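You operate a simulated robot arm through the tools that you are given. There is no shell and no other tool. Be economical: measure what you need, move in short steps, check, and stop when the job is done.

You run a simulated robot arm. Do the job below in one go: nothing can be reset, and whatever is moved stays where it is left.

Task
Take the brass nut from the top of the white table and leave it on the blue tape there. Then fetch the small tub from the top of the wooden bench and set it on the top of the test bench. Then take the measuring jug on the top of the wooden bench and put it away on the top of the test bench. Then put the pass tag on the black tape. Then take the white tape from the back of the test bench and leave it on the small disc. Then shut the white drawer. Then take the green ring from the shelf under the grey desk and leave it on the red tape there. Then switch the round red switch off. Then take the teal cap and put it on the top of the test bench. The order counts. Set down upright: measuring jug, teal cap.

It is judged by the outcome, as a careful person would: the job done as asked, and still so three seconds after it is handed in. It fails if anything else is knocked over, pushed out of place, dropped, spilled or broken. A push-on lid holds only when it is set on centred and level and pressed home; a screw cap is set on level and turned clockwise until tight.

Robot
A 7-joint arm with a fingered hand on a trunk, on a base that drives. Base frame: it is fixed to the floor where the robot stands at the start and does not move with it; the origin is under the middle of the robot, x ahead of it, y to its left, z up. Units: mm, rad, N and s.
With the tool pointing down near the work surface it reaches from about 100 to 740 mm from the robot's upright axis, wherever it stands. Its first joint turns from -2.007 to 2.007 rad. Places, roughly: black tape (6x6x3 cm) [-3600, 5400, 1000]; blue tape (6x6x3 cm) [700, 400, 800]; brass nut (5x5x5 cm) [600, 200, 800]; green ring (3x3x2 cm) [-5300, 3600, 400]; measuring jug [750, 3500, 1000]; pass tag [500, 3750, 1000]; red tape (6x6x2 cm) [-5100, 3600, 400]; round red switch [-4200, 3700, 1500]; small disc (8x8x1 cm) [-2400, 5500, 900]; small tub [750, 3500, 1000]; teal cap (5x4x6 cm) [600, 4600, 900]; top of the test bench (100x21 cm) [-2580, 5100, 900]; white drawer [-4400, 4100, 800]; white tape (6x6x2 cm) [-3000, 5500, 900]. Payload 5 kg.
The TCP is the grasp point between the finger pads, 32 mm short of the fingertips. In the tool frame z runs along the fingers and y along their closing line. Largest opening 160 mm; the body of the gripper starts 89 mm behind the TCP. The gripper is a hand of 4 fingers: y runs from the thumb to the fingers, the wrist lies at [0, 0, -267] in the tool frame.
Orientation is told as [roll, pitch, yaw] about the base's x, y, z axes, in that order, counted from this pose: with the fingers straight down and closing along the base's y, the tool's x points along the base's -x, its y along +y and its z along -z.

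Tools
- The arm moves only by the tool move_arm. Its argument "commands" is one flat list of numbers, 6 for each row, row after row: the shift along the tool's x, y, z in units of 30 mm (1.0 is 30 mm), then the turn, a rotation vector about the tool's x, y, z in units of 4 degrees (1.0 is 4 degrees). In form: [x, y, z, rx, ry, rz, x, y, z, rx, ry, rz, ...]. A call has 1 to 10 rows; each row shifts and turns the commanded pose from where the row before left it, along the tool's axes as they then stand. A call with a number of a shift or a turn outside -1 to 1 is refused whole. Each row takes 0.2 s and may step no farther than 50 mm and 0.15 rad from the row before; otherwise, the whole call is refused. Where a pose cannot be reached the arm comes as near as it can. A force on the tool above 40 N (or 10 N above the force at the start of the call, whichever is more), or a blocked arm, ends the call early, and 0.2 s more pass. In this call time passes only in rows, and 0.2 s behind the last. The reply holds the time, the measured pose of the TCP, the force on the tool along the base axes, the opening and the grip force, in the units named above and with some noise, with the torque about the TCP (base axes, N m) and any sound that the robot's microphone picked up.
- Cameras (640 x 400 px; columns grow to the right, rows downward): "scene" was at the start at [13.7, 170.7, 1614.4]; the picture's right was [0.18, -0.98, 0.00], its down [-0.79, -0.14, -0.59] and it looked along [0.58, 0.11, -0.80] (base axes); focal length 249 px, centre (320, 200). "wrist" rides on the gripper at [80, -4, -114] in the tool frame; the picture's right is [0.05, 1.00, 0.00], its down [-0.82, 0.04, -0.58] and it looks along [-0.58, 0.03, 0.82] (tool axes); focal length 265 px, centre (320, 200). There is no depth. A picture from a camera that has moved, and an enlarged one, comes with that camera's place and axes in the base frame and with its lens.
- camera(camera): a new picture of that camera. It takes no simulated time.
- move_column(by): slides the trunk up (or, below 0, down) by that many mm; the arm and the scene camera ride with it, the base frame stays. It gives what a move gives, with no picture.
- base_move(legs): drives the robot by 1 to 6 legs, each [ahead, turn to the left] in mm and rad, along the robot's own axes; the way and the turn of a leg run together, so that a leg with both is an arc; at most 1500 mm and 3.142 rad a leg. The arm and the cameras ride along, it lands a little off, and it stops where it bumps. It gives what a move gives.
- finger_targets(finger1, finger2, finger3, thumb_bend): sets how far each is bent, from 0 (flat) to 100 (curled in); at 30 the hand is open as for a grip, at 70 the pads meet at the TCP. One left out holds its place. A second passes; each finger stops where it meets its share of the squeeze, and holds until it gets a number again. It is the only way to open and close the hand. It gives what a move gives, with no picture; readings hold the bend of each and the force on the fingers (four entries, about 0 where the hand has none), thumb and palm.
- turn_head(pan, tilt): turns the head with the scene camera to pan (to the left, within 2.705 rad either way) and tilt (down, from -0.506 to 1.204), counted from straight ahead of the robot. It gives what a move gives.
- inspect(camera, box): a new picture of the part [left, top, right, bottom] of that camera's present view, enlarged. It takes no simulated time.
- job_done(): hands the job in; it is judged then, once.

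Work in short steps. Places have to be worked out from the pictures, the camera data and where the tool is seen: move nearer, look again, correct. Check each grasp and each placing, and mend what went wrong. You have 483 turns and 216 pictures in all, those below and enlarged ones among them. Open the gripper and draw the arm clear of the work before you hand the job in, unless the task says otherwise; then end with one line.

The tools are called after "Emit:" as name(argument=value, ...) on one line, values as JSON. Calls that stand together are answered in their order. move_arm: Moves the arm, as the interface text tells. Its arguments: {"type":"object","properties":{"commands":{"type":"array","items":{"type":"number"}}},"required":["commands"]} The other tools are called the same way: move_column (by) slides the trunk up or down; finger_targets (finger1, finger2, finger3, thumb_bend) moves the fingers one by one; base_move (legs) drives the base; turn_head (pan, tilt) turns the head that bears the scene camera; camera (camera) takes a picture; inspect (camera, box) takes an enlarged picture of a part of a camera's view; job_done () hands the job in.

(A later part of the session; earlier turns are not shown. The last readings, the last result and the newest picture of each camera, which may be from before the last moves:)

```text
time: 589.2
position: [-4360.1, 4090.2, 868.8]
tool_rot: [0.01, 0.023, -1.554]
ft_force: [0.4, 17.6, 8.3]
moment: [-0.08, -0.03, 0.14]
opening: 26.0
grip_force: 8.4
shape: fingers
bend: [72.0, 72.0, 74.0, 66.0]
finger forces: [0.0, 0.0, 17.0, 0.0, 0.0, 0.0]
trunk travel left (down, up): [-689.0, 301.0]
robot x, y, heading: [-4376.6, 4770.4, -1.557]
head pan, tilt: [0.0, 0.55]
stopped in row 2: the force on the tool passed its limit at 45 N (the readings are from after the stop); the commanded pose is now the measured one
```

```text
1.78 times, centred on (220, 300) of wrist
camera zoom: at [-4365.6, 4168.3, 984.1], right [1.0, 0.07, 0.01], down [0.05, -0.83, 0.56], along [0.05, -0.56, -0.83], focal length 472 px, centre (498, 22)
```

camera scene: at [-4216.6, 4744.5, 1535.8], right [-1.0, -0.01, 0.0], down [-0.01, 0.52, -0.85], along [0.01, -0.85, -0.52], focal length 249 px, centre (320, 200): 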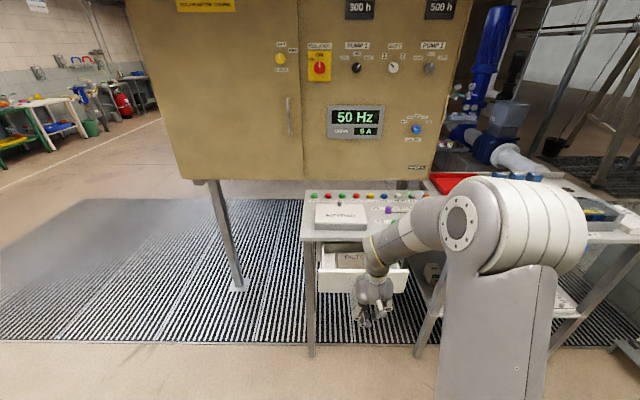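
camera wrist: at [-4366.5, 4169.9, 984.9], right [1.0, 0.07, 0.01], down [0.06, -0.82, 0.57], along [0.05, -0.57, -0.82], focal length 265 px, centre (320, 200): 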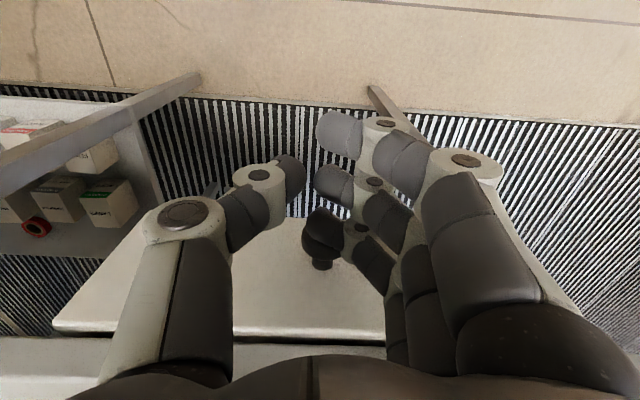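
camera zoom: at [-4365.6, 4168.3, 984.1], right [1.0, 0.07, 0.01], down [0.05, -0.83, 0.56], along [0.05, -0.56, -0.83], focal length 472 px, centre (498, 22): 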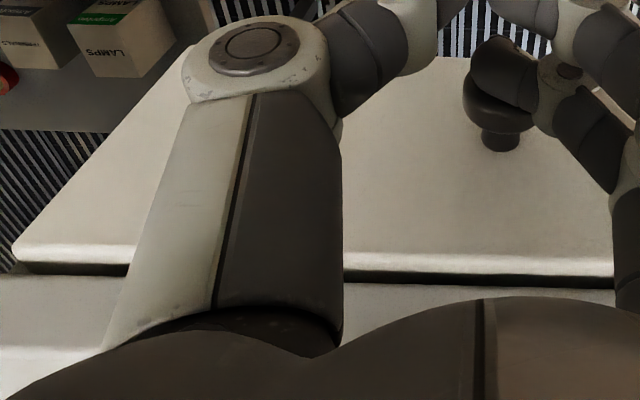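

Firm stop. I'll back the hand off and check the drawer from the scene camera.

Emit:
move_arm(commands=[0.6, 0, 0, 0, 0, 0, 1, 0, 0, 0, 0, 0, 1, 0, 0, 0, 0, 0, 1, 0, 0, 0, 0, 0, 1, 0, 0, 0, 0, 0, 0, 1, 0, 0, 0, 0, 0, 1, 0, 0, 0, 0, 0, 1, 0, 0, 0, 0, 0, 1, 0, 0, 0, 0, 0, 1, 0, 0, 0, 0])

Emit:
inspect(camera="scene", box=[280, 180, 640, 380])

```text
time: 591.4
position: [-4211.9, 4229.2, 870.4]
tool_rot: [0.006, 0.02, -1.551]
ft_force: [0.5, 0.3, -0.5]
moment: [-0.02, -0.04, 0.03]
opening: 25.5
grip_force: 0.1
shape: fingers
bend: [72.0, 72.0, 72.0, 66.0]
finger forces: [0.0, 0.1, 0.1, 0.1, 0.1, 0.0]
trunk travel left (down, up): [-689.0, 301.0]
robot x, y, heading: [-4374.9, 4773.4, -1.559]
head pan, tilt: [0.0, 0.55]
```

```text
1.78 times, centred on (460, 280) of scene
camera zoom: at [-4216.0, 4745.3, 1585.6], right [-1.0, -0.01, 0.0], down [-0.01, 0.52, -0.85], along [0.01, -0.85, -0.52], focal length 443 px, centre (71, 58)
```

zoom: 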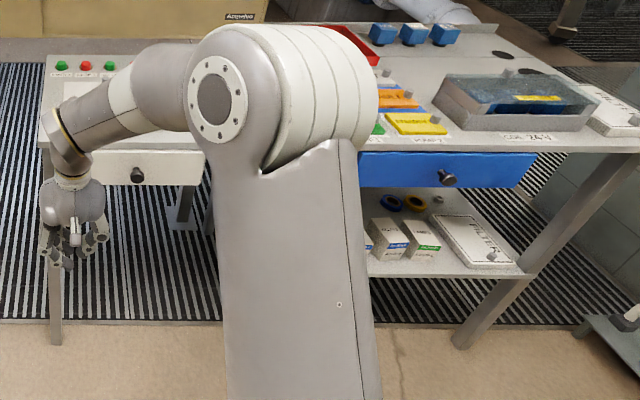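

The white drawer is shut, flush like the blue one. Next is the green ring on the shelf under the desk near [-5300,3600,400]; I'll drive along to face that part and look low.

Emit:
base_move(legs=[[0, -1.571], [740, 0], [0, 1.571]])

Emit:
move_column(by=-350)

Emit:
turn_head(pan=-0.1, tilt=0.5)

Emit:
camera(camera="scene")

```text
time: 603.1
position: [-5002.5, 4255.9, 871.9]
tool_rot: [0.006, 0.021, -1.65]
ft_force: [-0.2, -0.4, 0.3]
moment: [-0.02, 0.02, 0.01]
opening: 25.5
grip_force: 0.0
shape: fingers
bend: [72.0, 72.0, 72.0, 66.0]
finger forces: [0.0, 0.1, 0.0, 0.0, 0.0, 0.1]
trunk travel left (down, up): [-689.0, 301.0]
robot x, y, heading: [-5107.2, 4813.3, -1.655]
head pan, tilt: [0.0, 0.55]
```

```text
time: 606.5
position: [-5003.8, 4256.9, 519.7]
tool_rot: [0.005, 0.022, -1.652]
ft_force: [0.1, -0.6, -0.4]
moment: [0.04, -0.01, -0.01]
opening: 25.7
grip_force: 0.0
shape: fingers
bend: [72.0, 72.0, 72.0, 66.0]
finger forces: [0.1, 0.0, 0.0, 0.0, 0.0, 0.1]
trunk travel left (down, up): [-339.0, 651.0]
robot x, y, heading: [-5113.5, 4814.4, -1.658]
head pan, tilt: [0.0, 0.55]
```

```text
time: 607.2
position: [-5002.4, 4256.3, 521.2]
tool_rot: [0.007, 0.02, -1.651]
ft_force: [0.5, 0.2, 0.1]
moment: [-0.03, -0.01, -0.02]
opening: 25.8
grip_force: 0.1
shape: fingers
bend: [72.0, 72.0, 72.0, 66.0]
finger forces: [0.1, 0.0, 0.1, 0.0, 0.1, 0.1]
trunk travel left (down, up): [-339.0, 651.0]
robot x, y, heading: [-5112.0, 4815.5, -1.66]
head pan, tilt: [-0.099, 0.499]
```

```text
39 pictures are left
camera scene: at [-4964.5, 4770.6, 1240.3], right [-0.98, 0.18, 0.0], down [0.09, 0.47, -0.88], along [-0.16, -0.86, -0.48], focal length 249 px, centre (320, 200)
```

scene: 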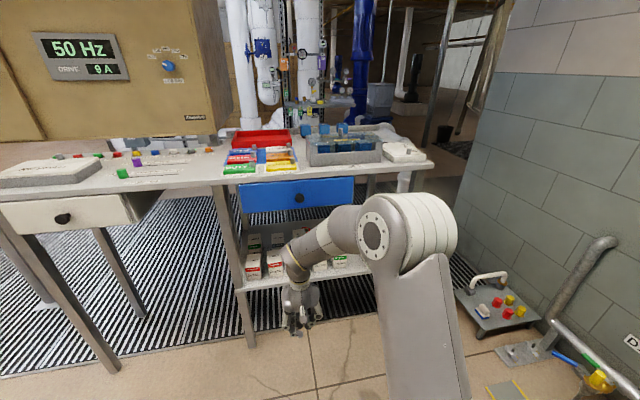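

Emit:
inspect(camera="scene", box=[0, 150, 220, 280])

```text
2.91 times, centred on (110, 215) of scene
camera zoom: at [-4964.5, 4770.6, 1240.3], right [-0.98, 0.18, 0.0], down [0.09, 0.47, -0.88], along [-0.16, -0.86, -0.48], focal length 726 px, centre (931, 156)
```

zoom: 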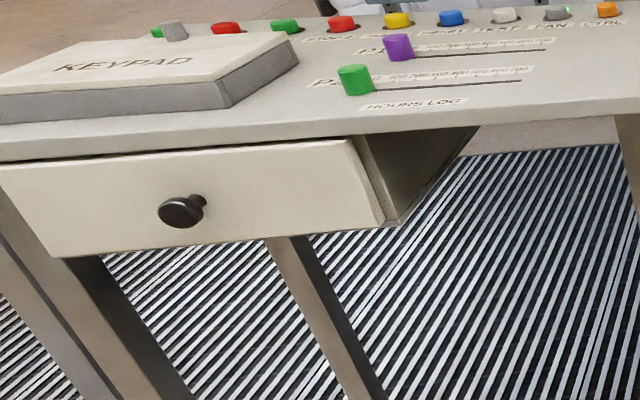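

The drawer looks closed. Now I'll straighten the heading and tilt the hand forward to look under the grey desk with the wrist camera.

Emit:
base_move(legs=[[0, 0.085], [150, 0]])

Emit:
move_arm(commands=[0, 0, -0.5, 0, -1, 0, 0, 0, -0.5, 0, -1, 0, 0, 0, -0.5, 0, -1, 0, 0, 0, 0, 0, -1, 0, 0, 0, 0, 0, -1, 0, 0, 0, 0, 0, -1, 0, 0, 0, 0, 0, -1, 0, 0, 0, 0, 0, -1, 0])

Emit:
camera(camera="wrist")

```text
time: 609.0
position: [-4954.2, 4117.6, 521.2]
tool_rot: [0.007, 0.02, -1.565]
ft_force: [0.4, 0.3, 0.5]
moment: [0.0, -0.02, -0.03]
opening: 25.6
grip_force: 0.0
shape: fingers
bend: [72.0, 72.0, 72.0, 66.0]
finger forces: [0.0, 0.0, 0.0, 0.0, 0.0, 0.0]
trunk travel left (down, up): [-339.0, 651.0]
robot x, y, heading: [-5110.9, 4661.3, -1.571]
head pan, tilt: [-0.099, 0.499]
```

```text
time: 610.9
position: [-4956.5, 4120.1, 565.7]
tool_rot: [0.008, -0.54, -1.567]
ft_force: [0.3, -1.2, -0.4]
moment: [-0.03, -0.03, 0.0]
opening: 25.9
grip_force: 0.0
shape: fingers
bend: [72.0, 72.0, 72.0, 66.0]
finger forces: [0.0, 0.0, 0.0, 0.0, 0.0, 0.1]
trunk travel left (down, up): [-339.0, 651.0]
robot x, y, heading: [-5107.0, 4660.9, -1.575]
head pan, tilt: [-0.099, 0.499]
```

```text
37 pictures are left
camera wrist: at [-4960.0, 4247.6, 622.9], right [1.0, 0.05, -0.02], down [0.04, -0.4, 0.91], along [0.04, -0.91, -0.4], focal length 265 px, centre (320, 200)
```

wrist: 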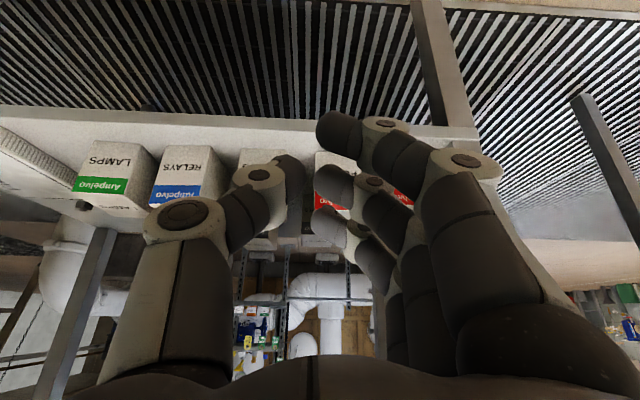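

The view (upside-down) shows boxes on the shelf; the ring should be further toward −x. I'll move the hand that way.

Emit:
move_arm(commands=[0, -1, 0, 0, 0, 0, 0, -1, 0, 0, 0, 0, 0, -1, 0, 0, 0, 0, 0, -1, 0, 0, 0, 0, 0, -1, 0, 0, 0, 0, 0, -1, 0, 0, 0, 0, 0, -1, 0, 0, 0, 0, 0, -1, 0, 0, 0, 0])

Emit:
camera(camera="wrist")

```text
time: 612.6
position: [-5192.6, 4119.5, 566.8]
tool_rot: [0.01, -0.537, -1.567]
ft_force: [-7.4, 1.3, 0.0]
moment: [-0.12, -0.63, 0.37]
opening: 25.2
grip_force: 0.1
shape: fingers
bend: [72.0, 72.0, 72.0, 66.0]
finger forces: [0.0, 0.0, 0.1, 0.0, 0.0, 0.0]
trunk travel left (down, up): [-339.0, 651.0]
robot x, y, heading: [-5110.0, 4668.1, -1.576]
head pan, tilt: [-0.099, 0.499]
```

```text
36 pictures are left
camera wrist: at [-5198.1, 4246.7, 622.9], right [1.0, 0.05, -0.02], down [0.04, -0.4, 0.91], along [0.04, -0.91, -0.41], focal length 265 px, centre (320, 200)
```

wrist: 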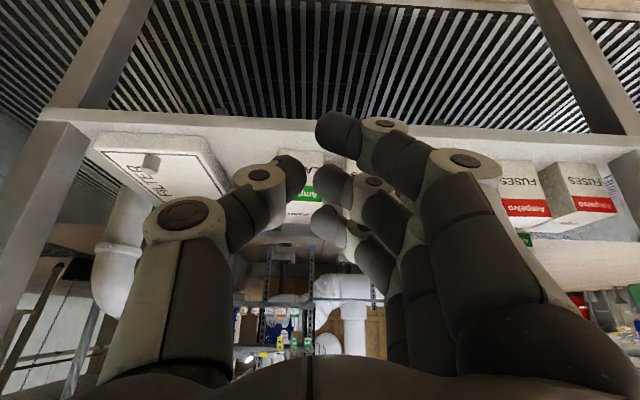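

I'll lower the trunk so the head camera can look under the desk over the boxes.

Emit:
move_column(by=-300)

Emit:
turn_head(pan=-0.15, tilt=0.4)

Emit:
camera(camera="scene")

```text
time: 615.6
position: [-5193.4, 4120.2, 267.1]
tool_rot: [0.006, -0.537, -1.569]
ft_force: [-0.5, -0.2, -0.5]
moment: [-0.02, 0.01, 0.0]
opening: 25.2
grip_force: 0.0
shape: fingers
bend: [72.0, 72.0, 72.0, 66.0]
finger forces: [0.0, 0.0, 0.0, 0.0, 0.0, 0.0]
trunk travel left (down, up): [-39.0, 951.0]
robot x, y, heading: [-5107.0, 4665.5, -1.579]
head pan, tilt: [-0.099, 0.499]
```

```text
time: 616.3
position: [-5194.0, 4120.3, 266.2]
tool_rot: [0.007, -0.539, -1.569]
ft_force: [-0.4, 0.4, -0.3]
moment: [0.01, 0.0, 0.0]
opening: 25.3
grip_force: 0.2
shape: fingers
bend: [72.0, 72.0, 72.0, 66.0]
finger forces: [0.0, 0.1, 0.0, 0.0, 0.0, 0.0]
trunk travel left (down, up): [-39.0, 951.0]
robot x, y, heading: [-5108.9, 4662.7, -1.572]
head pan, tilt: [-0.15, 0.4]
```

```text
35 pictures are left
camera scene: at [-4966.1, 4632.5, 949.4], right [-0.99, 0.15, 0.0], down [0.06, 0.39, -0.92], along [-0.14, -0.91, -0.39], focal length 249 px, centre (320, 200)
```

scene: 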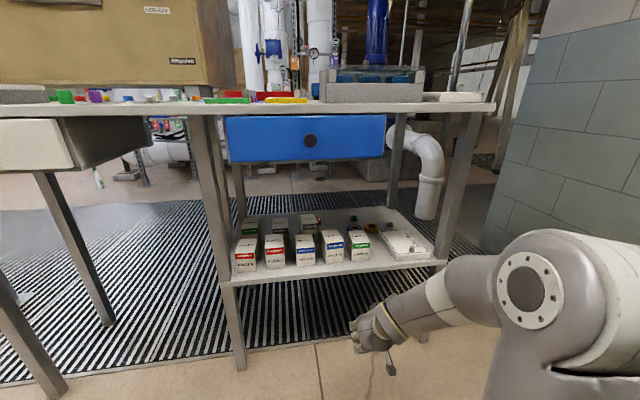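

Emit:
inspect(camera="scene", box=[220, 195, 450, 290])

```text
2.78 times, centred on (335, 242) of scene
camera zoom: at [-4966.1, 4632.5, 949.4], right [-0.99, 0.15, 0.0], down [0.06, 0.39, -0.92], along [-0.14, -0.91, -0.39], focal length 694 px, centre (278, 82)
```

zoom: 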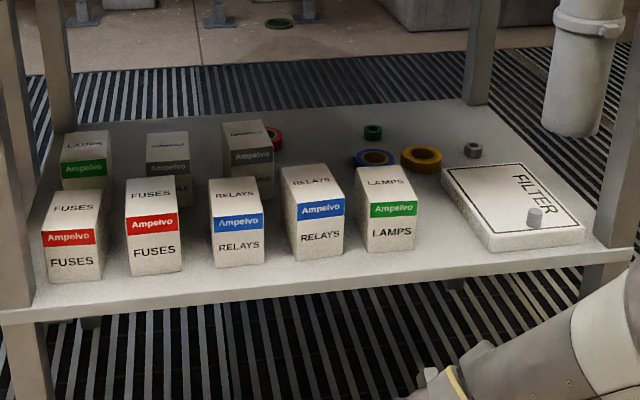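

The green ring is at about [-5285,3614] and the red tape at [-5101,3612] behind boxes (tops ≈486). I'll raise the hand in front of the desk, curl finger 1 away, then move in under the desktop along the clear lane at x≈−5285.

Emit:
move_arm(commands=[-0.515, 0, -0.857, 0, 0, 0, -0.515, 0, -0.857, 0, 0, 0, -0.515, 0, -0.857, 0, 0, 0, -0.515, 0, -0.857, 0, 0, 0, -0.515, 0, -0.857, 0, 0, 0, -0.515, 0, -0.857, 0, 0, 0, -0.515, 0, -0.857, 0, 0, 0, -0.515, 0, -0.857, 0, 0, 0, -0.515, 0, -0.857, 0, 0, 0, -0.515, 0, -0.857, 0, 0, 0])

Emit:
finger_targets(finger1=100, finger2=55, finger3=55, thumb_bend=55)

Emit:
move_arm(commands=[0, -1, 0, 0, 0, 0, 0, -1, 0, 0, 0, 0, 0, -1, 0, 0, 0, 0])

Emit:
base_move(legs=[[200, 0]])

Emit:
camera(camera="wrist")

```text
time: 618.5
position: [-5198.4, 4116.2, 568.4]
tool_rot: [0.009, -0.537, -1.568]
ft_force: [-0.2, 1.0, -0.4]
moment: [-0.01, 0.04, -0.01]
opening: 25.1
grip_force: 0.1
shape: fingers
bend: [72.0, 72.0, 72.0, 66.0]
finger forces: [0.0, 0.0, 0.0, 0.1, 0.0, 0.0]
trunk travel left (down, up): [-39.0, 951.0]
robot x, y, heading: [-5107.0, 4667.7, -1.574]
head pan, tilt: [-0.15, 0.4]
```

```text
time: 619.5
position: [-5197.8, 4116.8, 567.3]
tool_rot: [0.007, -0.538, -1.569]
ft_force: [-0.2, -0.4, 0.1]
moment: [-0.03, 0.05, 0.04]
opening: 58.2
grip_force: 0.2
shape: fingers
bend: [100.0, 55.0, 55.0, 55.0]
finger forces: [0.0, 0.1, 0.0, 0.1, 0.0, 0.1]
trunk travel left (down, up): [-39.0, 951.0]
robot x, y, heading: [-5113.1, 4661.5, -1.576]
head pan, tilt: [-0.15, 0.4]
```

```text
time: 620.3
position: [-5287.6, 4119.1, 566.0]
tool_rot: [0.007, -0.537, -1.569]
ft_force: [0.3, -0.7, 0.1]
moment: [0.0, 0.02, -0.01]
opening: 58.4
grip_force: 0.1
shape: fingers
bend: [100.0, 55.0, 55.0, 55.0]
finger forces: [0.1, 0.0, 0.0, 0.0, 0.0, 0.0]
trunk travel left (down, up): [-39.0, 951.0]
robot x, y, heading: [-5112.6, 4661.8, -1.571]
head pan, tilt: [-0.15, 0.4]
```

```text
time: 621.9
position: [-5292.8, 3921.9, 566.9]
tool_rot: [0.007, -0.537, -1.578]
ft_force: [-0.2, 0.3, 0.7]
moment: [0.02, -0.04, -0.01]
opening: 58.1
grip_force: 0.0
shape: fingers
bend: [100.0, 55.0, 55.0, 55.0]
finger forces: [0.0, 0.0, 0.0, 0.1, 0.0, 0.0]
trunk travel left (down, up): [-39.0, 951.0]
robot x, y, heading: [-5109.7, 4464.3, -1.582]
head pan, tilt: [-0.15, 0.4]
```

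```text
33 pictures are left
camera wrist: at [-5296.4, 4048.9, 622.9], right [1.0, 0.04, -0.02], down [0.03, -0.4, 0.91], along [0.03, -0.91, -0.41], focal length 265 px, centre (320, 200)
```

wrist: 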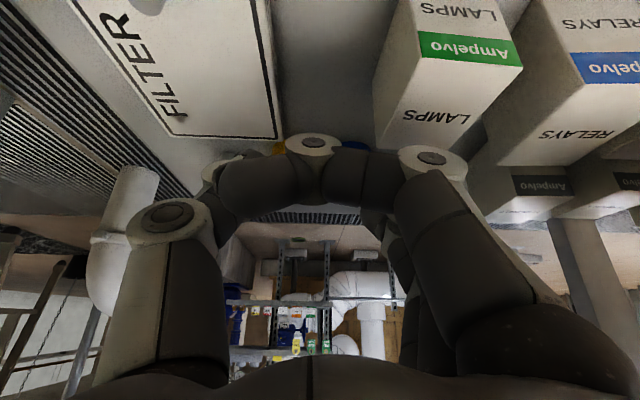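

Finger 1 blocks the view; I'll straighten it for now to measure the ring's position.

Emit:
finger_targets(finger1=10, finger2=40, finger3=40)

Emit:
camera(camera="wrist")

```text
time: 622.9
position: [-5292.7, 3921.5, 566.6]
tool_rot: [0.007, -0.536, -1.579]
ft_force: [0.0, 0.4, -0.2]
moment: [0.05, 0.02, 0.01]
opening: 145.4
grip_force: 0.2
shape: fingers
bend: [10.0, 40.0, 40.0, 55.0]
finger forces: [0.0, 0.0, 0.0, 0.0, 0.1, 0.1]
trunk travel left (down, up): [-39.0, 951.0]
robot x, y, heading: [-5109.9, 4465.2, -1.578]
head pan, tilt: [-0.15, 0.4]
```

```text
32 pictures are left
camera wrist: at [-5296.4, 4048.9, 622.9], right [1.0, 0.04, -0.02], down [0.03, -0.4, 0.91], along [0.03, -0.91, -0.41], focal length 265 px, centre (320, 200)
```

wrist: 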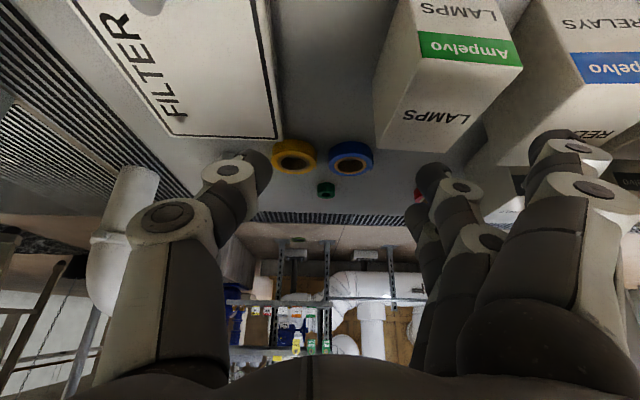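

Triangulating, the ring is at [-5273,3650], shelf ≈412. To keep the forearm out of the blue drawer's span (x>−5243, bottom ≈789), I'll shift the robot ~200 mm toward −x with a back-and-forward manoeuvre.

Emit:
base_move(legs=[[-400, 0], [0, -0.5], [430, 0], [0, 0.505]])

Emit:
move_arm(commands=[0, 1, 0, 0, 0, 0, 0, 1, 0, 0, 0, 0, 0, 1, 0, 0, 0, 0, 0, 1, 0, 0, 0, 0, 0, 1, 0, 0, 0, 0, 0, 1, 0, 0, 0, 0])

```text
time: 630.1
position: [-5627.2, 3999.1, 564.0]
tool_rot: [-0.001, -0.525, -1.802]
ft_force: [-0.9, 1.2, 1.0]
moment: [0.01, -0.02, 0.15]
opening: 146.6
grip_force: 0.6
shape: fingers
bend: [9.0, 40.0, 40.0, 55.0]
finger forces: [1.2, 0.1, 0.0, 0.1, 0.0, 0.1]
trunk travel left (down, up): [-39.0, 951.0]
robot x, y, heading: [-5326.1, 4484.4, -1.813]
head pan, tilt: [-0.15, 0.4]
stopped in leg 4: the force on the tool passed its limit at 74 N (the readings are from after the stop); the commanded pose is now the measured one
```

```text
time: 630.4
position: [-5616.5, 4000.3, 562.7]
tool_rot: [-0.005, -0.52, -1.801]
ft_force: [-1.1, 5.9, -0.3]
moment: [0.15, 0.1, 0.78]
opening: 146.1
grip_force: 3.4
shape: fingers
bend: [10.0, 40.0, 40.0, 55.0]
finger forces: [6.1, 0.0, 0.1, 0.1, 0.1, 0.1]
trunk travel left (down, up): [-39.0, 951.0]
robot x, y, heading: [-5321.8, 4484.1, -1.81]
head pan, tilt: [-0.15, 0.4]
stopped in row 1: the force on the tool passed its limit at 58 N (the readings are from after the stop); the commanded pose is now the measured one
```

Finger 1 touched the desk leg during the turn. I'll back straight away from it.

Emit:
base_move(legs=[[-200, 0], [0, 0.24]])

Emit:
move_arm(commands=[0, 1, 0, 0, 0, 0, 0, 1, 0, 0, 0, 0, 0, 1, 0, 0, 0, 0, 0, 1, 0, 0, 0, 0, 0, 1, 0, 0, 0, 0, 0, 1, 0, 0, 0, 0, 0, 1, 0, 0, 0, 0])

Emit:
turn_head(pan=0.15, tilt=0.4)

Emit:
camera(camera="scene")

```text
time: 632.9
position: [-5442.2, 4140.2, 563.0]
tool_rot: [-0.005, -0.52, -1.56]
ft_force: [-0.3, -0.3, 0.9]
moment: [0.02, 0.0, -0.03]
opening: 146.0
grip_force: 0.2
shape: fingers
bend: [10.0, 40.0, 40.0, 55.0]
finger forces: [0.1, 0.0, 0.0, 0.0, 0.0, 0.0]
trunk travel left (down, up): [-39.0, 951.0]
robot x, y, heading: [-5279.4, 4673.3, -1.575]
head pan, tilt: [-0.15, 0.4]
```

```text
time: 634.5
position: [-5233.1, 4142.8, 559.3]
tool_rot: [-0.004, -0.521, -1.561]
ft_force: [-0.6, -0.1, -0.1]
moment: [0.03, -0.06, 0.02]
opening: 146.1
grip_force: 0.0
shape: fingers
bend: [10.0, 40.0, 40.0, 55.0]
finger forces: [0.0, 0.1, 0.0, 0.1, 0.1, 0.0]
trunk travel left (down, up): [-39.0, 951.0]
robot x, y, heading: [-5278.2, 4681.1, -1.566]
head pan, tilt: [-0.15, 0.4]
```

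```text
time: 635.3
position: [-5233.2, 4141.0, 560.5]
tool_rot: [-0.005, -0.52, -1.559]
ft_force: [-0.2, -0.1, 0.3]
moment: [0.0, -0.01, -0.02]
opening: 146.2
grip_force: 0.1
shape: fingers
bend: [10.0, 40.0, 40.0, 55.0]
finger forces: [0.0, 0.0, 0.1, 0.0, 0.0, 0.0]
trunk travel left (down, up): [-39.0, 951.0]
robot x, y, heading: [-5273.7, 4678.8, -1.57]
head pan, tilt: [0.15, 0.4]
```

```text
31 pictures are left
camera scene: at [-5103.5, 4648.7, 949.4], right [-0.99, -0.15, 0.0], down [-0.06, 0.38, -0.92], along [0.14, -0.91, -0.39], focal length 249 px, centre (320, 200)
```

scene: 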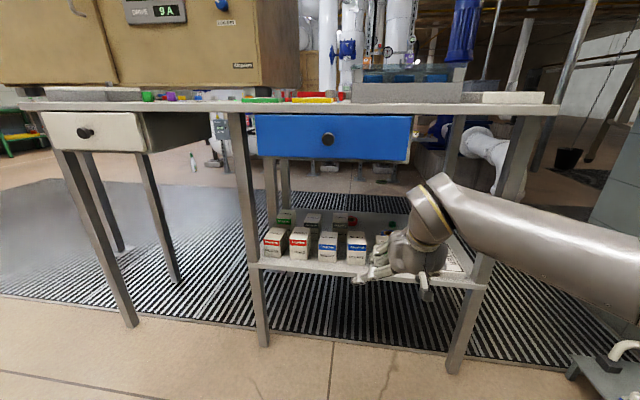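

Nothing was disturbed. I'll curl finger 1 again and extend the arm straight ahead at safe height over the front boxes.

Emit:
finger_targets(finger1=100, finger2=55, finger3=55, thumb_bend=55)

Emit:
move_arm(commands=[-0.84, -0.155, 0.48, 0, 0, 0, -0.84, -0.155, 0.48, 0, 0, 0, -0.84, -0.155, 0.48, 0, 0, 0, -0.84, -0.155, 0.48, 0, 0, 0, -0.84, -0.155, 0.48, 0, 0, 0, -0.84, -0.155, 0.48, 0, 0, 0, -0.84, -0.155, 0.48, 0, 0, 0, -0.84, -0.155, 0.48, 0, 0, 0, -0.84, -0.155, 0.48, 0, 0, 0])

Emit:
camera(camera="scene")

```text
time: 636.3
position: [-5232.5, 4141.5, 559.3]
tool_rot: [-0.005, -0.521, -1.558]
ft_force: [0.0, 0.2, -0.4]
moment: [0.01, 0.0, -0.03]
opening: 58.1
grip_force: 0.1
shape: fingers
bend: [100.0, 55.0, 55.0, 55.0]
finger forces: [0.0, 0.1, 0.1, 0.0, 0.0, 0.0]
trunk travel left (down, up): [-39.0, 951.0]
robot x, y, heading: [-5278.5, 4680.3, -1.569]
head pan, tilt: [0.15, 0.4]
```

```text
time: 638.3
position: [-5280.3, 3882.5, 564.5]
tool_rot: [-0.003, -0.525, -1.571]
ft_force: [1.2, 0.1, 0.8]
moment: [-0.03, 0.01, 0.02]
opening: 58.6
grip_force: 0.0
shape: fingers
bend: [100.0, 55.0, 55.0, 55.0]
finger forces: [0.0, 0.0, 0.0, 0.1, 0.1, 0.1]
trunk travel left (down, up): [-39.0, 951.0]
robot x, y, heading: [-5274.3, 4679.3, -1.578]
head pan, tilt: [0.15, 0.4]
```

```text
30 pictures are left
camera scene: at [-5106.9, 4651.4, 950.0], right [-0.99, -0.14, 0.0], down [-0.05, 0.38, -0.92], along [0.13, -0.91, -0.39], focal length 249 px, centre (320, 200)
```

scene: 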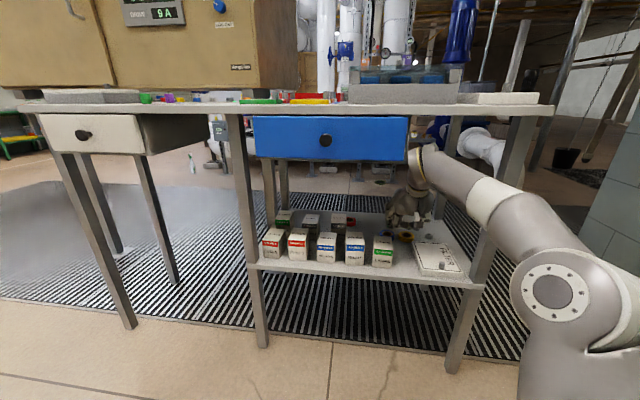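

Arm nearly straight, wrist just right of the blue drawer. I'll step left 15 mm, roll forward 60 mm, then descend.

Emit:
move_arm(commands=[0, -0.6, 0, 0, 0, 0])

Emit:
base_move(legs=[[60, 0]])

Emit:
move_column(by=-39)

Emit:
move_arm(commands=[0.25, 0, 0.43, 0, 0, 0, 0.25, 0, 0.43, 0, 0, 0])

Emit:
camera(camera="scene")

```text
time: 638.7
position: [-5284.0, 3879.0, 560.0]
tool_rot: [-0.005, -0.517, -1.552]
ft_force: [0.2, 0.0, 0.4]
moment: [0.01, -0.01, -0.03]
opening: 58.0
grip_force: 0.0
shape: fingers
bend: [100.0, 55.0, 55.0, 55.0]
finger forces: [0.1, 0.0, 0.0, 0.0, 0.1, 0.1]
trunk travel left (down, up): [-39.0, 951.0]
robot x, y, heading: [-5271.9, 4679.6, -1.563]
head pan, tilt: [0.15, 0.4]
```

```text
time: 639.6
position: [-5288.1, 3819.9, 561.0]
tool_rot: [-0.005, -0.52, -1.561]
ft_force: [-0.2, -0.2, 0.7]
moment: [0.0, 0.02, 0.01]
opening: 58.5
grip_force: 0.1
shape: fingers
bend: [100.0, 55.0, 55.0, 55.0]
finger forces: [0.0, 0.0, 0.0, 0.0, 0.0, 0.0]
trunk travel left (down, up): [-39.0, 951.0]
robot x, y, heading: [-5271.6, 4621.2, -1.569]
head pan, tilt: [0.15, 0.4]
```

```text
time: 640.5
position: [-5288.6, 3820.9, 523.4]
tool_rot: [-0.005, -0.521, -1.558]
ft_force: [0.2, 0.6, 0.4]
moment: [-0.05, 0.02, -0.03]
opening: 58.6
grip_force: 0.1
shape: fingers
bend: [100.0, 55.0, 55.0, 55.0]
finger forces: [0.0, 0.0, 0.1, 0.0, 0.1, 0.0]
trunk travel left (down, up): [0.0, 990.0]
robot x, y, heading: [-5275.1, 4623.6, -1.569]
head pan, tilt: [0.15, 0.4]
```

```text
time: 641.1
position: [-5288.1, 3820.1, 493.1]
tool_rot: [-0.006, -0.52, -1.561]
ft_force: [-0.3, 0.7, 0.0]
moment: [0.05, -0.02, -0.01]
opening: 58.6
grip_force: 0.1
shape: fingers
bend: [100.0, 55.0, 55.0, 55.0]
finger forces: [0.0, 0.0, 0.0, 0.0, 0.0, 0.1]
trunk travel left (down, up): [0.0, 990.0]
robot x, y, heading: [-5275.2, 4620.9, -1.578]
head pan, tilt: [0.15, 0.4]
```

```text
29 pictures are left
camera scene: at [-5103.5, 4589.5, 910.5], right [-0.99, -0.15, 0.0], down [-0.06, 0.38, -0.92], along [0.14, -0.91, -0.39], focal length 249 px, centre (320, 200)
```

scene: 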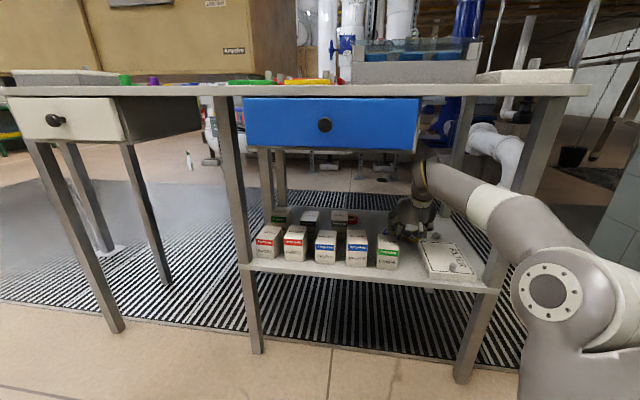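

Emit:
base_move(legs=[[100, 0.01]])

Emit:
finger_targets(finger1=40)

Emit:
camera(camera="wrist")

```text
time: 642.2
position: [-5283.6, 3718.0, 492.7]
tool_rot: [-0.006, -0.521, -1.552]
ft_force: [-0.2, 0.2, 0.5]
moment: [0.03, 0.02, 0.0]
opening: 58.8
grip_force: 0.0
shape: fingers
bend: [100.0, 55.0, 55.0, 55.0]
finger forces: [0.0, 0.1, 0.1, 0.0, 0.0, 0.0]
trunk travel left (down, up): [0.0, 990.0]
robot x, y, heading: [-5277.1, 4515.2, -1.56]
head pan, tilt: [0.15, 0.4]
```

```text
time: 643.2
position: [-5283.0, 3718.8, 492.5]
tool_rot: [-0.005, -0.521, -1.553]
ft_force: [-1.1, 0.2, 1.1]
moment: [0.0, 0.02, -0.03]
opening: 100.7
grip_force: 0.1
shape: fingers
bend: [40.0, 55.0, 55.0, 55.0]
finger forces: [0.1, 0.0, 0.0, 0.1, 0.0, 0.0]
trunk travel left (down, up): [0.0, 990.0]
robot x, y, heading: [-5275.3, 4518.5, -1.569]
head pan, tilt: [0.15, 0.4]
```

```text
28 pictures are left
camera wrist: at [-5288.4, 3844.5, 551.1], right [1.0, 0.06, -0.03], down [0.05, -0.42, 0.91], along [0.04, -0.91, -0.42], focal length 265 px, centre (320, 200)
```

wrist: 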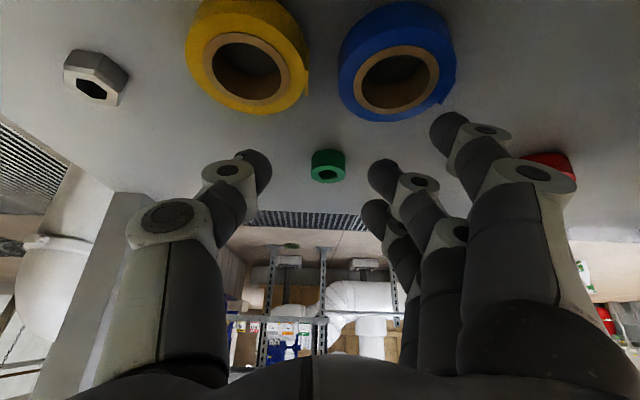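

The ring is now fixed at [-5273,3640]. I'll curl finger 1, move over the ring, and lower.

Emit:
finger_targets(finger1=100)

Emit:
move_arm(commands=[-0.72, 0.165, 0.65, 0, 0, 0, -0.72, 0.165, 0.65, 0, 0, 0])

Emit:
camera(camera="wrist")

```text
time: 644.2
position: [-5282.9, 3717.7, 492.6]
tool_rot: [-0.005, -0.521, -1.552]
ft_force: [0.4, -0.2, -0.4]
moment: [0.0, 0.0, -0.01]
opening: 58.5
grip_force: 0.0
shape: fingers
bend: [100.0, 55.0, 55.0, 55.0]
finger forces: [0.0, 0.0, 0.0, 0.1, 0.1, 0.0]
trunk travel left (down, up): [0.0, 990.0]
robot x, y, heading: [-5274.5, 4519.1, -1.562]
head pan, tilt: [0.15, 0.4]
```

```text
time: 644.8
position: [-5272.8, 3658.3, 484.2]
tool_rot: [-0.006, -0.523, -1.554]
ft_force: [0.0, 0.4, 0.4]
moment: [0.03, -0.01, 0.02]
opening: 58.5
grip_force: 0.1
shape: fingers
bend: [100.0, 55.0, 55.0, 55.0]
finger forces: [0.1, 0.1, 0.0, 0.0, 0.0, 0.0]
trunk travel left (down, up): [0.0, 990.0]
robot x, y, heading: [-5275.5, 4517.5, -1.563]
head pan, tilt: [0.15, 0.4]
```

```text
27 pictures are left
camera wrist: at [-5278.0, 3786.0, 542.4], right [1.0, 0.06, -0.03], down [0.05, -0.42, 0.91], along [0.04, -0.91, -0.42], focal length 265 px, centre (320, 200)
```

wrist: 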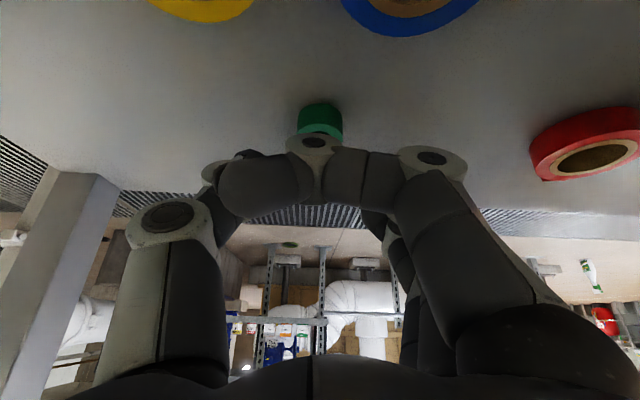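

Ring and red tape ([-5083,3643]) are both seen. I'll align the fingertips to the ring and close.

Emit:
move_arm(commands=[0.36, 0, 0.26, 0, 0, 0, 0.36, 0, 0.25, 0, 0, 0])

Emit:
camera(camera="wrist")

```text
time: 645.4
position: [-5272.3, 3671.0, 459.0]
tool_rot: [-0.006, -0.523, -1.553]
ft_force: [0.5, -0.5, 4.0]
moment: [-0.11, 0.16, 0.07]
opening: 58.5
grip_force: 2.4
shape: fingers
bend: [100.0, 55.0, 55.0, 55.0]
finger forces: [0.0, 0.0, 0.0, 0.1, 3.9, 0.1]
trunk travel left (down, up): [0.0, 990.0]
robot x, y, heading: [-5272.0, 4515.1, -1.564]
head pan, tilt: [0.15, 0.4]
```

```text
26 pictures are left
camera wrist: at [-5277.3, 3797.7, 517.1], right [1.0, 0.06, -0.03], down [0.05, -0.42, 0.91], along [0.04, -0.91, -0.42], focal length 265 px, centre (320, 200)
```

wrist: 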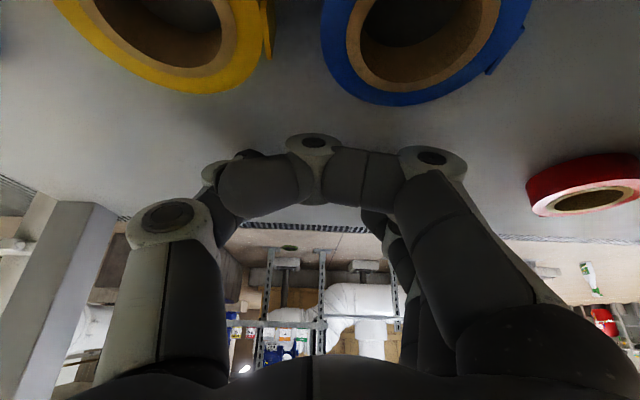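

The thumb tip just touches the shelf and the tips are at ring depth. Close thumb and finger 2.

Emit:
finger_targets(finger2=78, thumb_bend=78)

Emit:
move_arm(commands=[-0.15, 0, -0.26, 0, 0, 0, -0.3, 0, -0.52, 0, 0, 0])

Emit:
camera(camera="wrist")

```text
time: 646.4
position: [-5272.6, 3671.9, 458.0]
tool_rot: [-0.005, -0.52, -1.554]
ft_force: [-0.4, 0.8, -0.1]
moment: [0.02, 0.0, -0.01]
opening: 48.2
grip_force: 0.0
shape: fingers
bend: [100.0, 71.0, 55.0, 76.0]
finger forces: [0.0, 0.0, 0.0, 0.1, 0.0, 0.0]
trunk travel left (down, up): [0.0, 990.0]
robot x, y, heading: [-5268.2, 4515.0, -1.566]
head pan, tilt: [0.15, 0.4]
```

```text
time: 647.0
position: [-5271.7, 3672.3, 484.1]
tool_rot: [-0.004, -0.521, -1.554]
ft_force: [-0.1, -0.5, -0.6]
moment: [-0.04, -0.02, 0.01]
opening: 48.3
grip_force: 0.1
shape: fingers
bend: [100.0, 71.0, 55.0, 76.0]
finger forces: [0.0, 0.0, 0.0, 0.0, 0.1, 0.0]
trunk travel left (down, up): [0.0, 990.0]
robot x, y, heading: [-5274.7, 4517.8, -1.564]
head pan, tilt: [0.15, 0.4]
```

```text
25 pictures are left
camera wrist: at [-5277.8, 3797.6, 541.7], right [1.0, 0.06, -0.03], down [0.05, -0.42, 0.91], along [0.04, -0.91, -0.42], focal length 265 px, centre (320, 200)
```

wrist: 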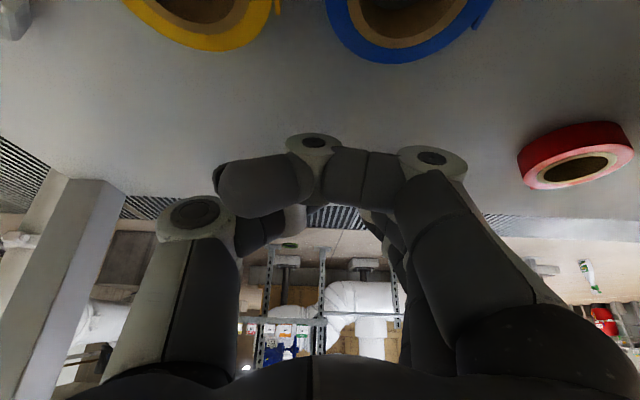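

Missed. I'll open finger 1 to see where the ring is relative to the fingertips.

Emit:
finger_targets(finger1=45, finger2=52, finger3=45, thumb_bend=52)

Emit:
camera(camera="wrist")

```text
time: 648.0
position: [-5272.7, 3671.9, 482.7]
tool_rot: [-0.005, -0.52, -1.553]
ft_force: [0.2, 0.4, 0.4]
moment: [-0.03, 0.04, -0.02]
opening: 96.5
grip_force: 0.0
shape: fingers
bend: [45.0, 52.0, 45.0, 52.0]
finger forces: [0.0, 0.0, 0.0, 0.2, 0.0, 0.1]
trunk travel left (down, up): [0.0, 990.0]
robot x, y, heading: [-5271.4, 4516.6, -1.564]
head pan, tilt: [0.15, 0.4]
```

```text
24 pictures are left
camera wrist: at [-5277.9, 3797.6, 541.8], right [1.0, 0.06, -0.03], down [0.05, -0.42, 0.91], along [0.04, -0.91, -0.42], focal length 265 px, centre (320, 200)
```

wrist: 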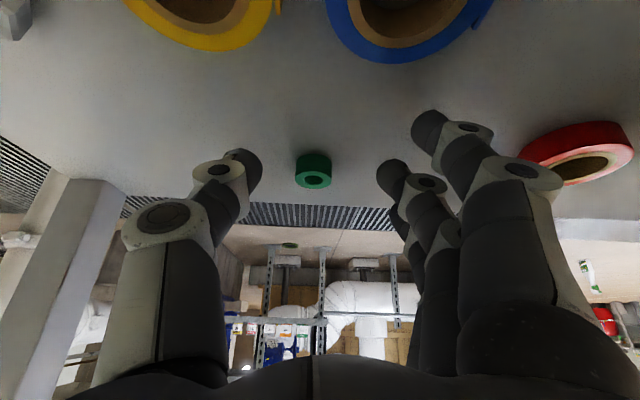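

The ring's apparent size puts it deeper, at about [-5275,3617]. I'll advance ~32 mm, lower, and close again.

Emit:
finger_targets(finger1=100, finger2=55, finger3=55, thumb_bend=55)

Emit:
move_arm(commands=[-0.48, -0.08, 0.27, 0, 0, 0, -0.48, 0, 0.27, 0, 0, 0, 0.17, 0, 0.3, 0, 0, 0, 0.17, 0, 0.3, 0, 0, 0])

Emit:
finger_targets(finger2=78, thumb_bend=78)

```text
time: 649.0
position: [-5273.8, 3671.4, 483.1]
tool_rot: [-0.003, -0.517, -1.551]
ft_force: [0.0, 0.4, 0.6]
moment: [0.01, 0.0, -0.02]
opening: 58.6
grip_force: 0.0
shape: fingers
bend: [100.0, 55.0, 55.0, 55.0]
finger forces: [0.1, 0.1, 0.0, 0.0, 0.0, 0.0]
trunk travel left (down, up): [0.0, 990.0]
robot x, y, heading: [-5269.8, 4517.9, -1.565]
head pan, tilt: [0.15, 0.4]
```

```text
time: 650.0
position: [-5275.1, 3638.6, 463.2]
tool_rot: [-0.006, -0.522, -1.553]
ft_force: [0.0, -0.1, 0.1]
moment: [-0.02, 0.03, -0.01]
opening: 58.5
grip_force: 0.1
shape: fingers
bend: [100.0, 55.0, 55.0, 55.0]
finger forces: [0.0, 0.0, 0.0, 0.0, 0.0, 0.0]
trunk travel left (down, up): [0.0, 990.0]
robot x, y, heading: [-5274.0, 4516.6, -1.57]
head pan, tilt: [0.15, 0.4]
```

```text
time: 651.0
position: [-5275.6, 3638.7, 462.6]
tool_rot: [-0.005, -0.518, -1.553]
ft_force: [0.3, -0.1, 0.8]
moment: [-0.01, 0.01, 0.03]
opening: 48.7
grip_force: 0.1
shape: fingers
bend: [100.0, 74.0, 55.0, 74.0]
finger forces: [0.1, 0.1, 0.0, 0.1, 0.0, 0.0]
trunk travel left (down, up): [0.0, 990.0]
robot x, y, heading: [-5274.7, 4515.7, -1.563]
head pan, tilt: [0.15, 0.4]
```

Emit:
move_arm(commands=[-0.34, 0, -0.58, 0, 0, 0])

Emit:
finger_targets(finger1=45, finger2=52, finger3=45, thumb_bend=52)

Emit:
camera(camera="wrist")

```text
time: 651.4
position: [-5275.4, 3639.8, 481.1]
tool_rot: [-0.005, -0.52, -1.553]
ft_force: [-0.4, 0.4, -0.2]
moment: [0.0, -0.02, 0.01]
opening: 48.8
grip_force: 0.0
shape: fingers
bend: [100.0, 74.0, 55.0, 74.0]
finger forces: [0.1, 0.1, 0.1, 0.0, 0.0, 0.0]
trunk travel left (down, up): [0.0, 990.0]
robot x, y, heading: [-5272.2, 4517.6, -1.566]
head pan, tilt: [0.15, 0.4]
```

```text
time: 652.4
position: [-5276.0, 3638.8, 483.0]
tool_rot: [-0.005, -0.52, -1.553]
ft_force: [0.6, 0.3, 0.4]
moment: [0.0, 0.02, -0.01]
opening: 96.6
grip_force: 0.1
shape: fingers
bend: [45.0, 52.0, 45.0, 52.0]
finger forces: [0.0, 0.0, 0.0, 0.1, 0.0, 0.1]
trunk travel left (down, up): [0.0, 990.0]
robot x, y, heading: [-5271.9, 4517.2, -1.573]
head pan, tilt: [0.15, 0.4]
```

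```text
23 pictures are left
camera wrist: at [-5280.8, 3765.3, 540.9], right [1.0, 0.06, -0.03], down [0.05, -0.42, 0.91], along [0.04, -0.91, -0.42], focal length 265 px, centre (320, 200)
```

wrist: 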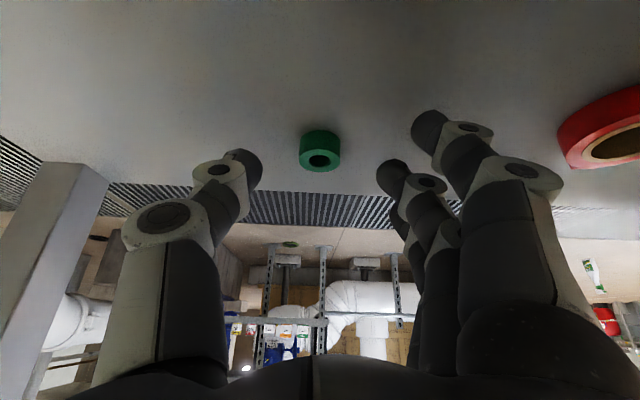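

Using the parallax between the last two views, the ring is at about [-5274,3588] with shelf ≈400 (lower and farther than I thought). I'll advance and go lower, then close.

Emit:
finger_targets(finger1=100, finger2=54, finger3=54, thumb_bend=54)

Emit:
move_arm(commands=[-0.45, 0.03, 0.26, 0, 0, 0, -0.45, 0.03, 0.26, 0, 0, 0, 0.2, 0, 0.35, 0, 0, 0, 0.2, 0, 0.35, 0, 0, 0, 0.2, 0, 0.35, 0, 0, 0])

Emit:
finger_targets(finger2=78, thumb_bend=78)

```text
time: 653.4
position: [-5275.5, 3639.3, 482.1]
tool_rot: [-0.005, -0.519, -1.553]
ft_force: [0.6, -0.4, -0.7]
moment: [0.01, 0.05, -0.02]
opening: 59.2
grip_force: 0.1
shape: fingers
bend: [100.0, 54.0, 54.0, 54.0]
finger forces: [0.0, 0.0, 0.1, 0.0, 0.1, 0.0]
trunk travel left (down, up): [0.0, 990.0]
robot x, y, heading: [-5275.5, 4516.9, -1.565]
head pan, tilt: [0.15, 0.4]
```

```text
time: 654.6
position: [-5273.4, 3608.3, 457.7]
tool_rot: [-0.009, -0.538, -1.551]
ft_force: [2.1, 2.7, 36.0]
moment: [-0.46, 1.21, -0.16]
opening: 58.8
grip_force: 18.2
shape: fingers
bend: [100.0, 54.0, 54.0, 55.0]
finger forces: [0.1, 5.9, 0.0, 0.0, 30.3, 0.0]
trunk travel left (down, up): [0.0, 990.0]
robot x, y, heading: [-5277.2, 4516.6, -1.564]
head pan, tilt: [0.15, 0.4]
```

```text
time: 655.6
position: [-5273.6, 3609.9, 446.6]
tool_rot: [-0.005, -0.523, -1.554]
ft_force: [5.4, 1.8, 14.5]
moment: [-0.05, -0.34, 0.09]
opening: 47.7
grip_force: 9.7
shape: fingers
bend: [100.0, 77.0, 54.0, 78.0]
finger forces: [0.1, 20.9, 0.0, 0.0, 0.1, 0.0]
trunk travel left (down, up): [0.0, 990.0]
robot x, y, heading: [-5271.9, 4519.3, -1.565]
head pan, tilt: [0.15, 0.4]
```

Shelf contact at TCP 458 means shelf ≈419, which puts the ring at y≈3609. I'll rise, look again, and re-align.

Emit:
move_arm(commands=[-0.3, 0, -0.5, 0, 0, 0, -0.3, 0, -0.5, 0, 0, 0])

Emit:
finger_targets(finger1=45, finger2=52, finger3=45, thumb_bend=52)

Emit:
camera(camera="wrist")

```text
time: 656.2
position: [-5271.6, 3610.0, 481.3]
tool_rot: [-0.004, -0.519, -1.555]
ft_force: [0.0, -0.2, 1.1]
moment: [-0.02, -0.05, 0.01]
opening: 48.0
grip_force: 0.0
shape: fingers
bend: [100.0, 75.0, 54.0, 77.0]
finger forces: [0.0, 0.0, 0.0, 0.1, 0.0, 0.0]
trunk travel left (down, up): [0.0, 990.0]
robot x, y, heading: [-5273.2, 4518.8, -1.566]
head pan, tilt: [0.15, 0.4]
```

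```text
time: 657.2
position: [-5270.5, 3610.3, 481.8]
tool_rot: [-0.005, -0.519, -1.554]
ft_force: [0.0, -0.1, 0.1]
moment: [0.0, 0.02, 0.01]
opening: 96.6
grip_force: 0.1
shape: fingers
bend: [45.0, 52.0, 45.0, 52.0]
finger forces: [0.1, 0.1, 0.1, 0.0, 0.0, 0.0]
trunk travel left (down, up): [0.0, 990.0]
robot x, y, heading: [-5271.1, 4516.9, -1.565]
head pan, tilt: [0.15, 0.4]
```

```text
22 pictures are left
camera wrist: at [-5276.1, 3736.3, 540.7], right [1.0, 0.06, -0.03], down [0.05, -0.42, 0.91], along [0.04, -0.91, -0.42], focal length 265 px, centre (320, 200)
```

wrist: 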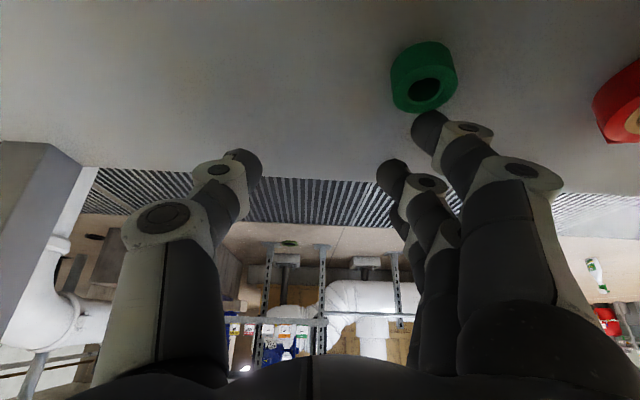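

The ring got nudged to about [-5222,3646] (standing fine). I'll rise, reposition over it, then lower with fingertips exactly at its centre.

Emit:
move_arm(commands=[-0.41, 0, -0.72, 0, 0, 0, 0.8, 0.5, -0.46, 0, 0, 0, 0.8, 0.5, -0.46, 0, 0, 0, 0, 0.6, 0, 0, 0, 0])

Emit:
camera(camera="wrist")

```text
time: 658.2
position: [-5217.2, 3676.2, 502.5]
tool_rot: [-0.005, -0.521, -1.555]
ft_force: [-1.4, 0.5, -0.5]
moment: [0.0, -0.02, 0.04]
opening: 97.2
grip_force: 0.0
shape: fingers
bend: [45.0, 52.0, 45.0, 52.0]
finger forces: [0.1, 0.0, 0.1, 0.0, 0.0, 0.0]
out of reach, approached as far as the arm can: row 1
trunk travel left (down, up): [0.0, 990.0]
robot x, y, heading: [-5275.0, 4515.3, -1.568]
head pan, tilt: [0.15, 0.4]
```

```text
21 pictures are left
camera wrist: at [-5221.9, 3802.1, 560.8], right [1.0, 0.06, -0.03], down [0.05, -0.42, 0.91], along [0.04, -0.91, -0.42], focal length 265 px, centre (320, 200)
```

wrist: 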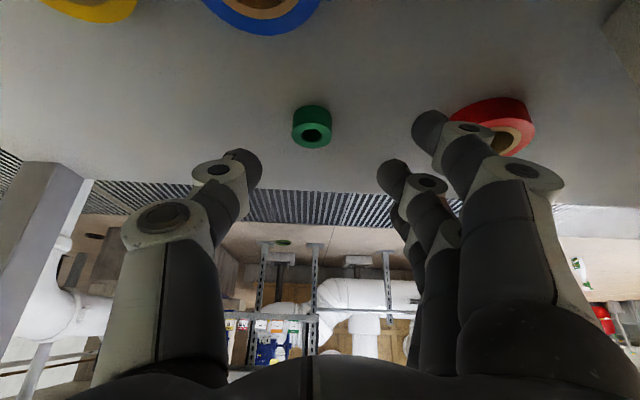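

Ring [-5222.7,3645.5] and red tape [-5091,3660] now agree between views. Curl finger 1, align, lower, close.

Emit:
finger_targets(finger1=100, finger2=55, finger3=55, thumb_bend=55)

Emit:
move_arm(commands=[-0.32, -0.18, 0.18, 0, 0, 0, 0.237, 0, 0.414, 0, 0, 0, 0.237, 0, 0.414, 0, 0, 0, 0.2, 0, 0.36, 0, 0, 0])

Emit:
finger_targets(finger2=78, thumb_bend=78)

```text
time: 659.2
position: [-5218.1, 3675.6, 501.6]
tool_rot: [-0.005, -0.519, -1.552]
ft_force: [-0.3, -0.2, 0.0]
moment: [-0.01, -0.02, 0.0]
opening: 58.6
grip_force: 0.0
shape: fingers
bend: [100.0, 55.0, 55.0, 55.0]
finger forces: [0.1, 0.0, 0.1, 0.1, 0.0, 0.1]
trunk travel left (down, up): [0.0, 990.0]
robot x, y, heading: [-5276.3, 4517.6, -1.557]
head pan, tilt: [0.15, 0.4]
```

```text
time: 660.2
position: [-5223.3, 3664.4, 462.1]
tool_rot: [-0.007, -0.519, -1.552]
ft_force: [0.4, -0.6, -0.1]
moment: [-0.03, 0.0, 0.0]
opening: 58.4
grip_force: 0.0
shape: fingers
bend: [100.0, 55.0, 55.0, 55.0]
finger forces: [0.0, 0.0, 0.1, 0.0, 0.1, 0.0]
trunk travel left (down, up): [0.0, 990.0]
robot x, y, heading: [-5270.8, 4515.7, -1.566]
head pan, tilt: [0.15, 0.4]
```

```text
time: 661.2
position: [-5222.9, 3664.3, 464.1]
tool_rot: [-0.005, -0.521, -1.553]
ft_force: [-2.2, -0.8, 4.6]
moment: [-0.1, 0.01, -0.03]
opening: 49.3
grip_force: 13.1
shape: fingers
bend: [100.0, 70.0, 55.0, 72.0]
finger forces: [0.0, 12.0, 0.0, 0.1, 14.1, 0.0]
trunk travel left (down, up): [0.0, 990.0]
robot x, y, heading: [-5272.6, 4519.9, -1.57]
head pan, tilt: [0.15, 0.4]
```

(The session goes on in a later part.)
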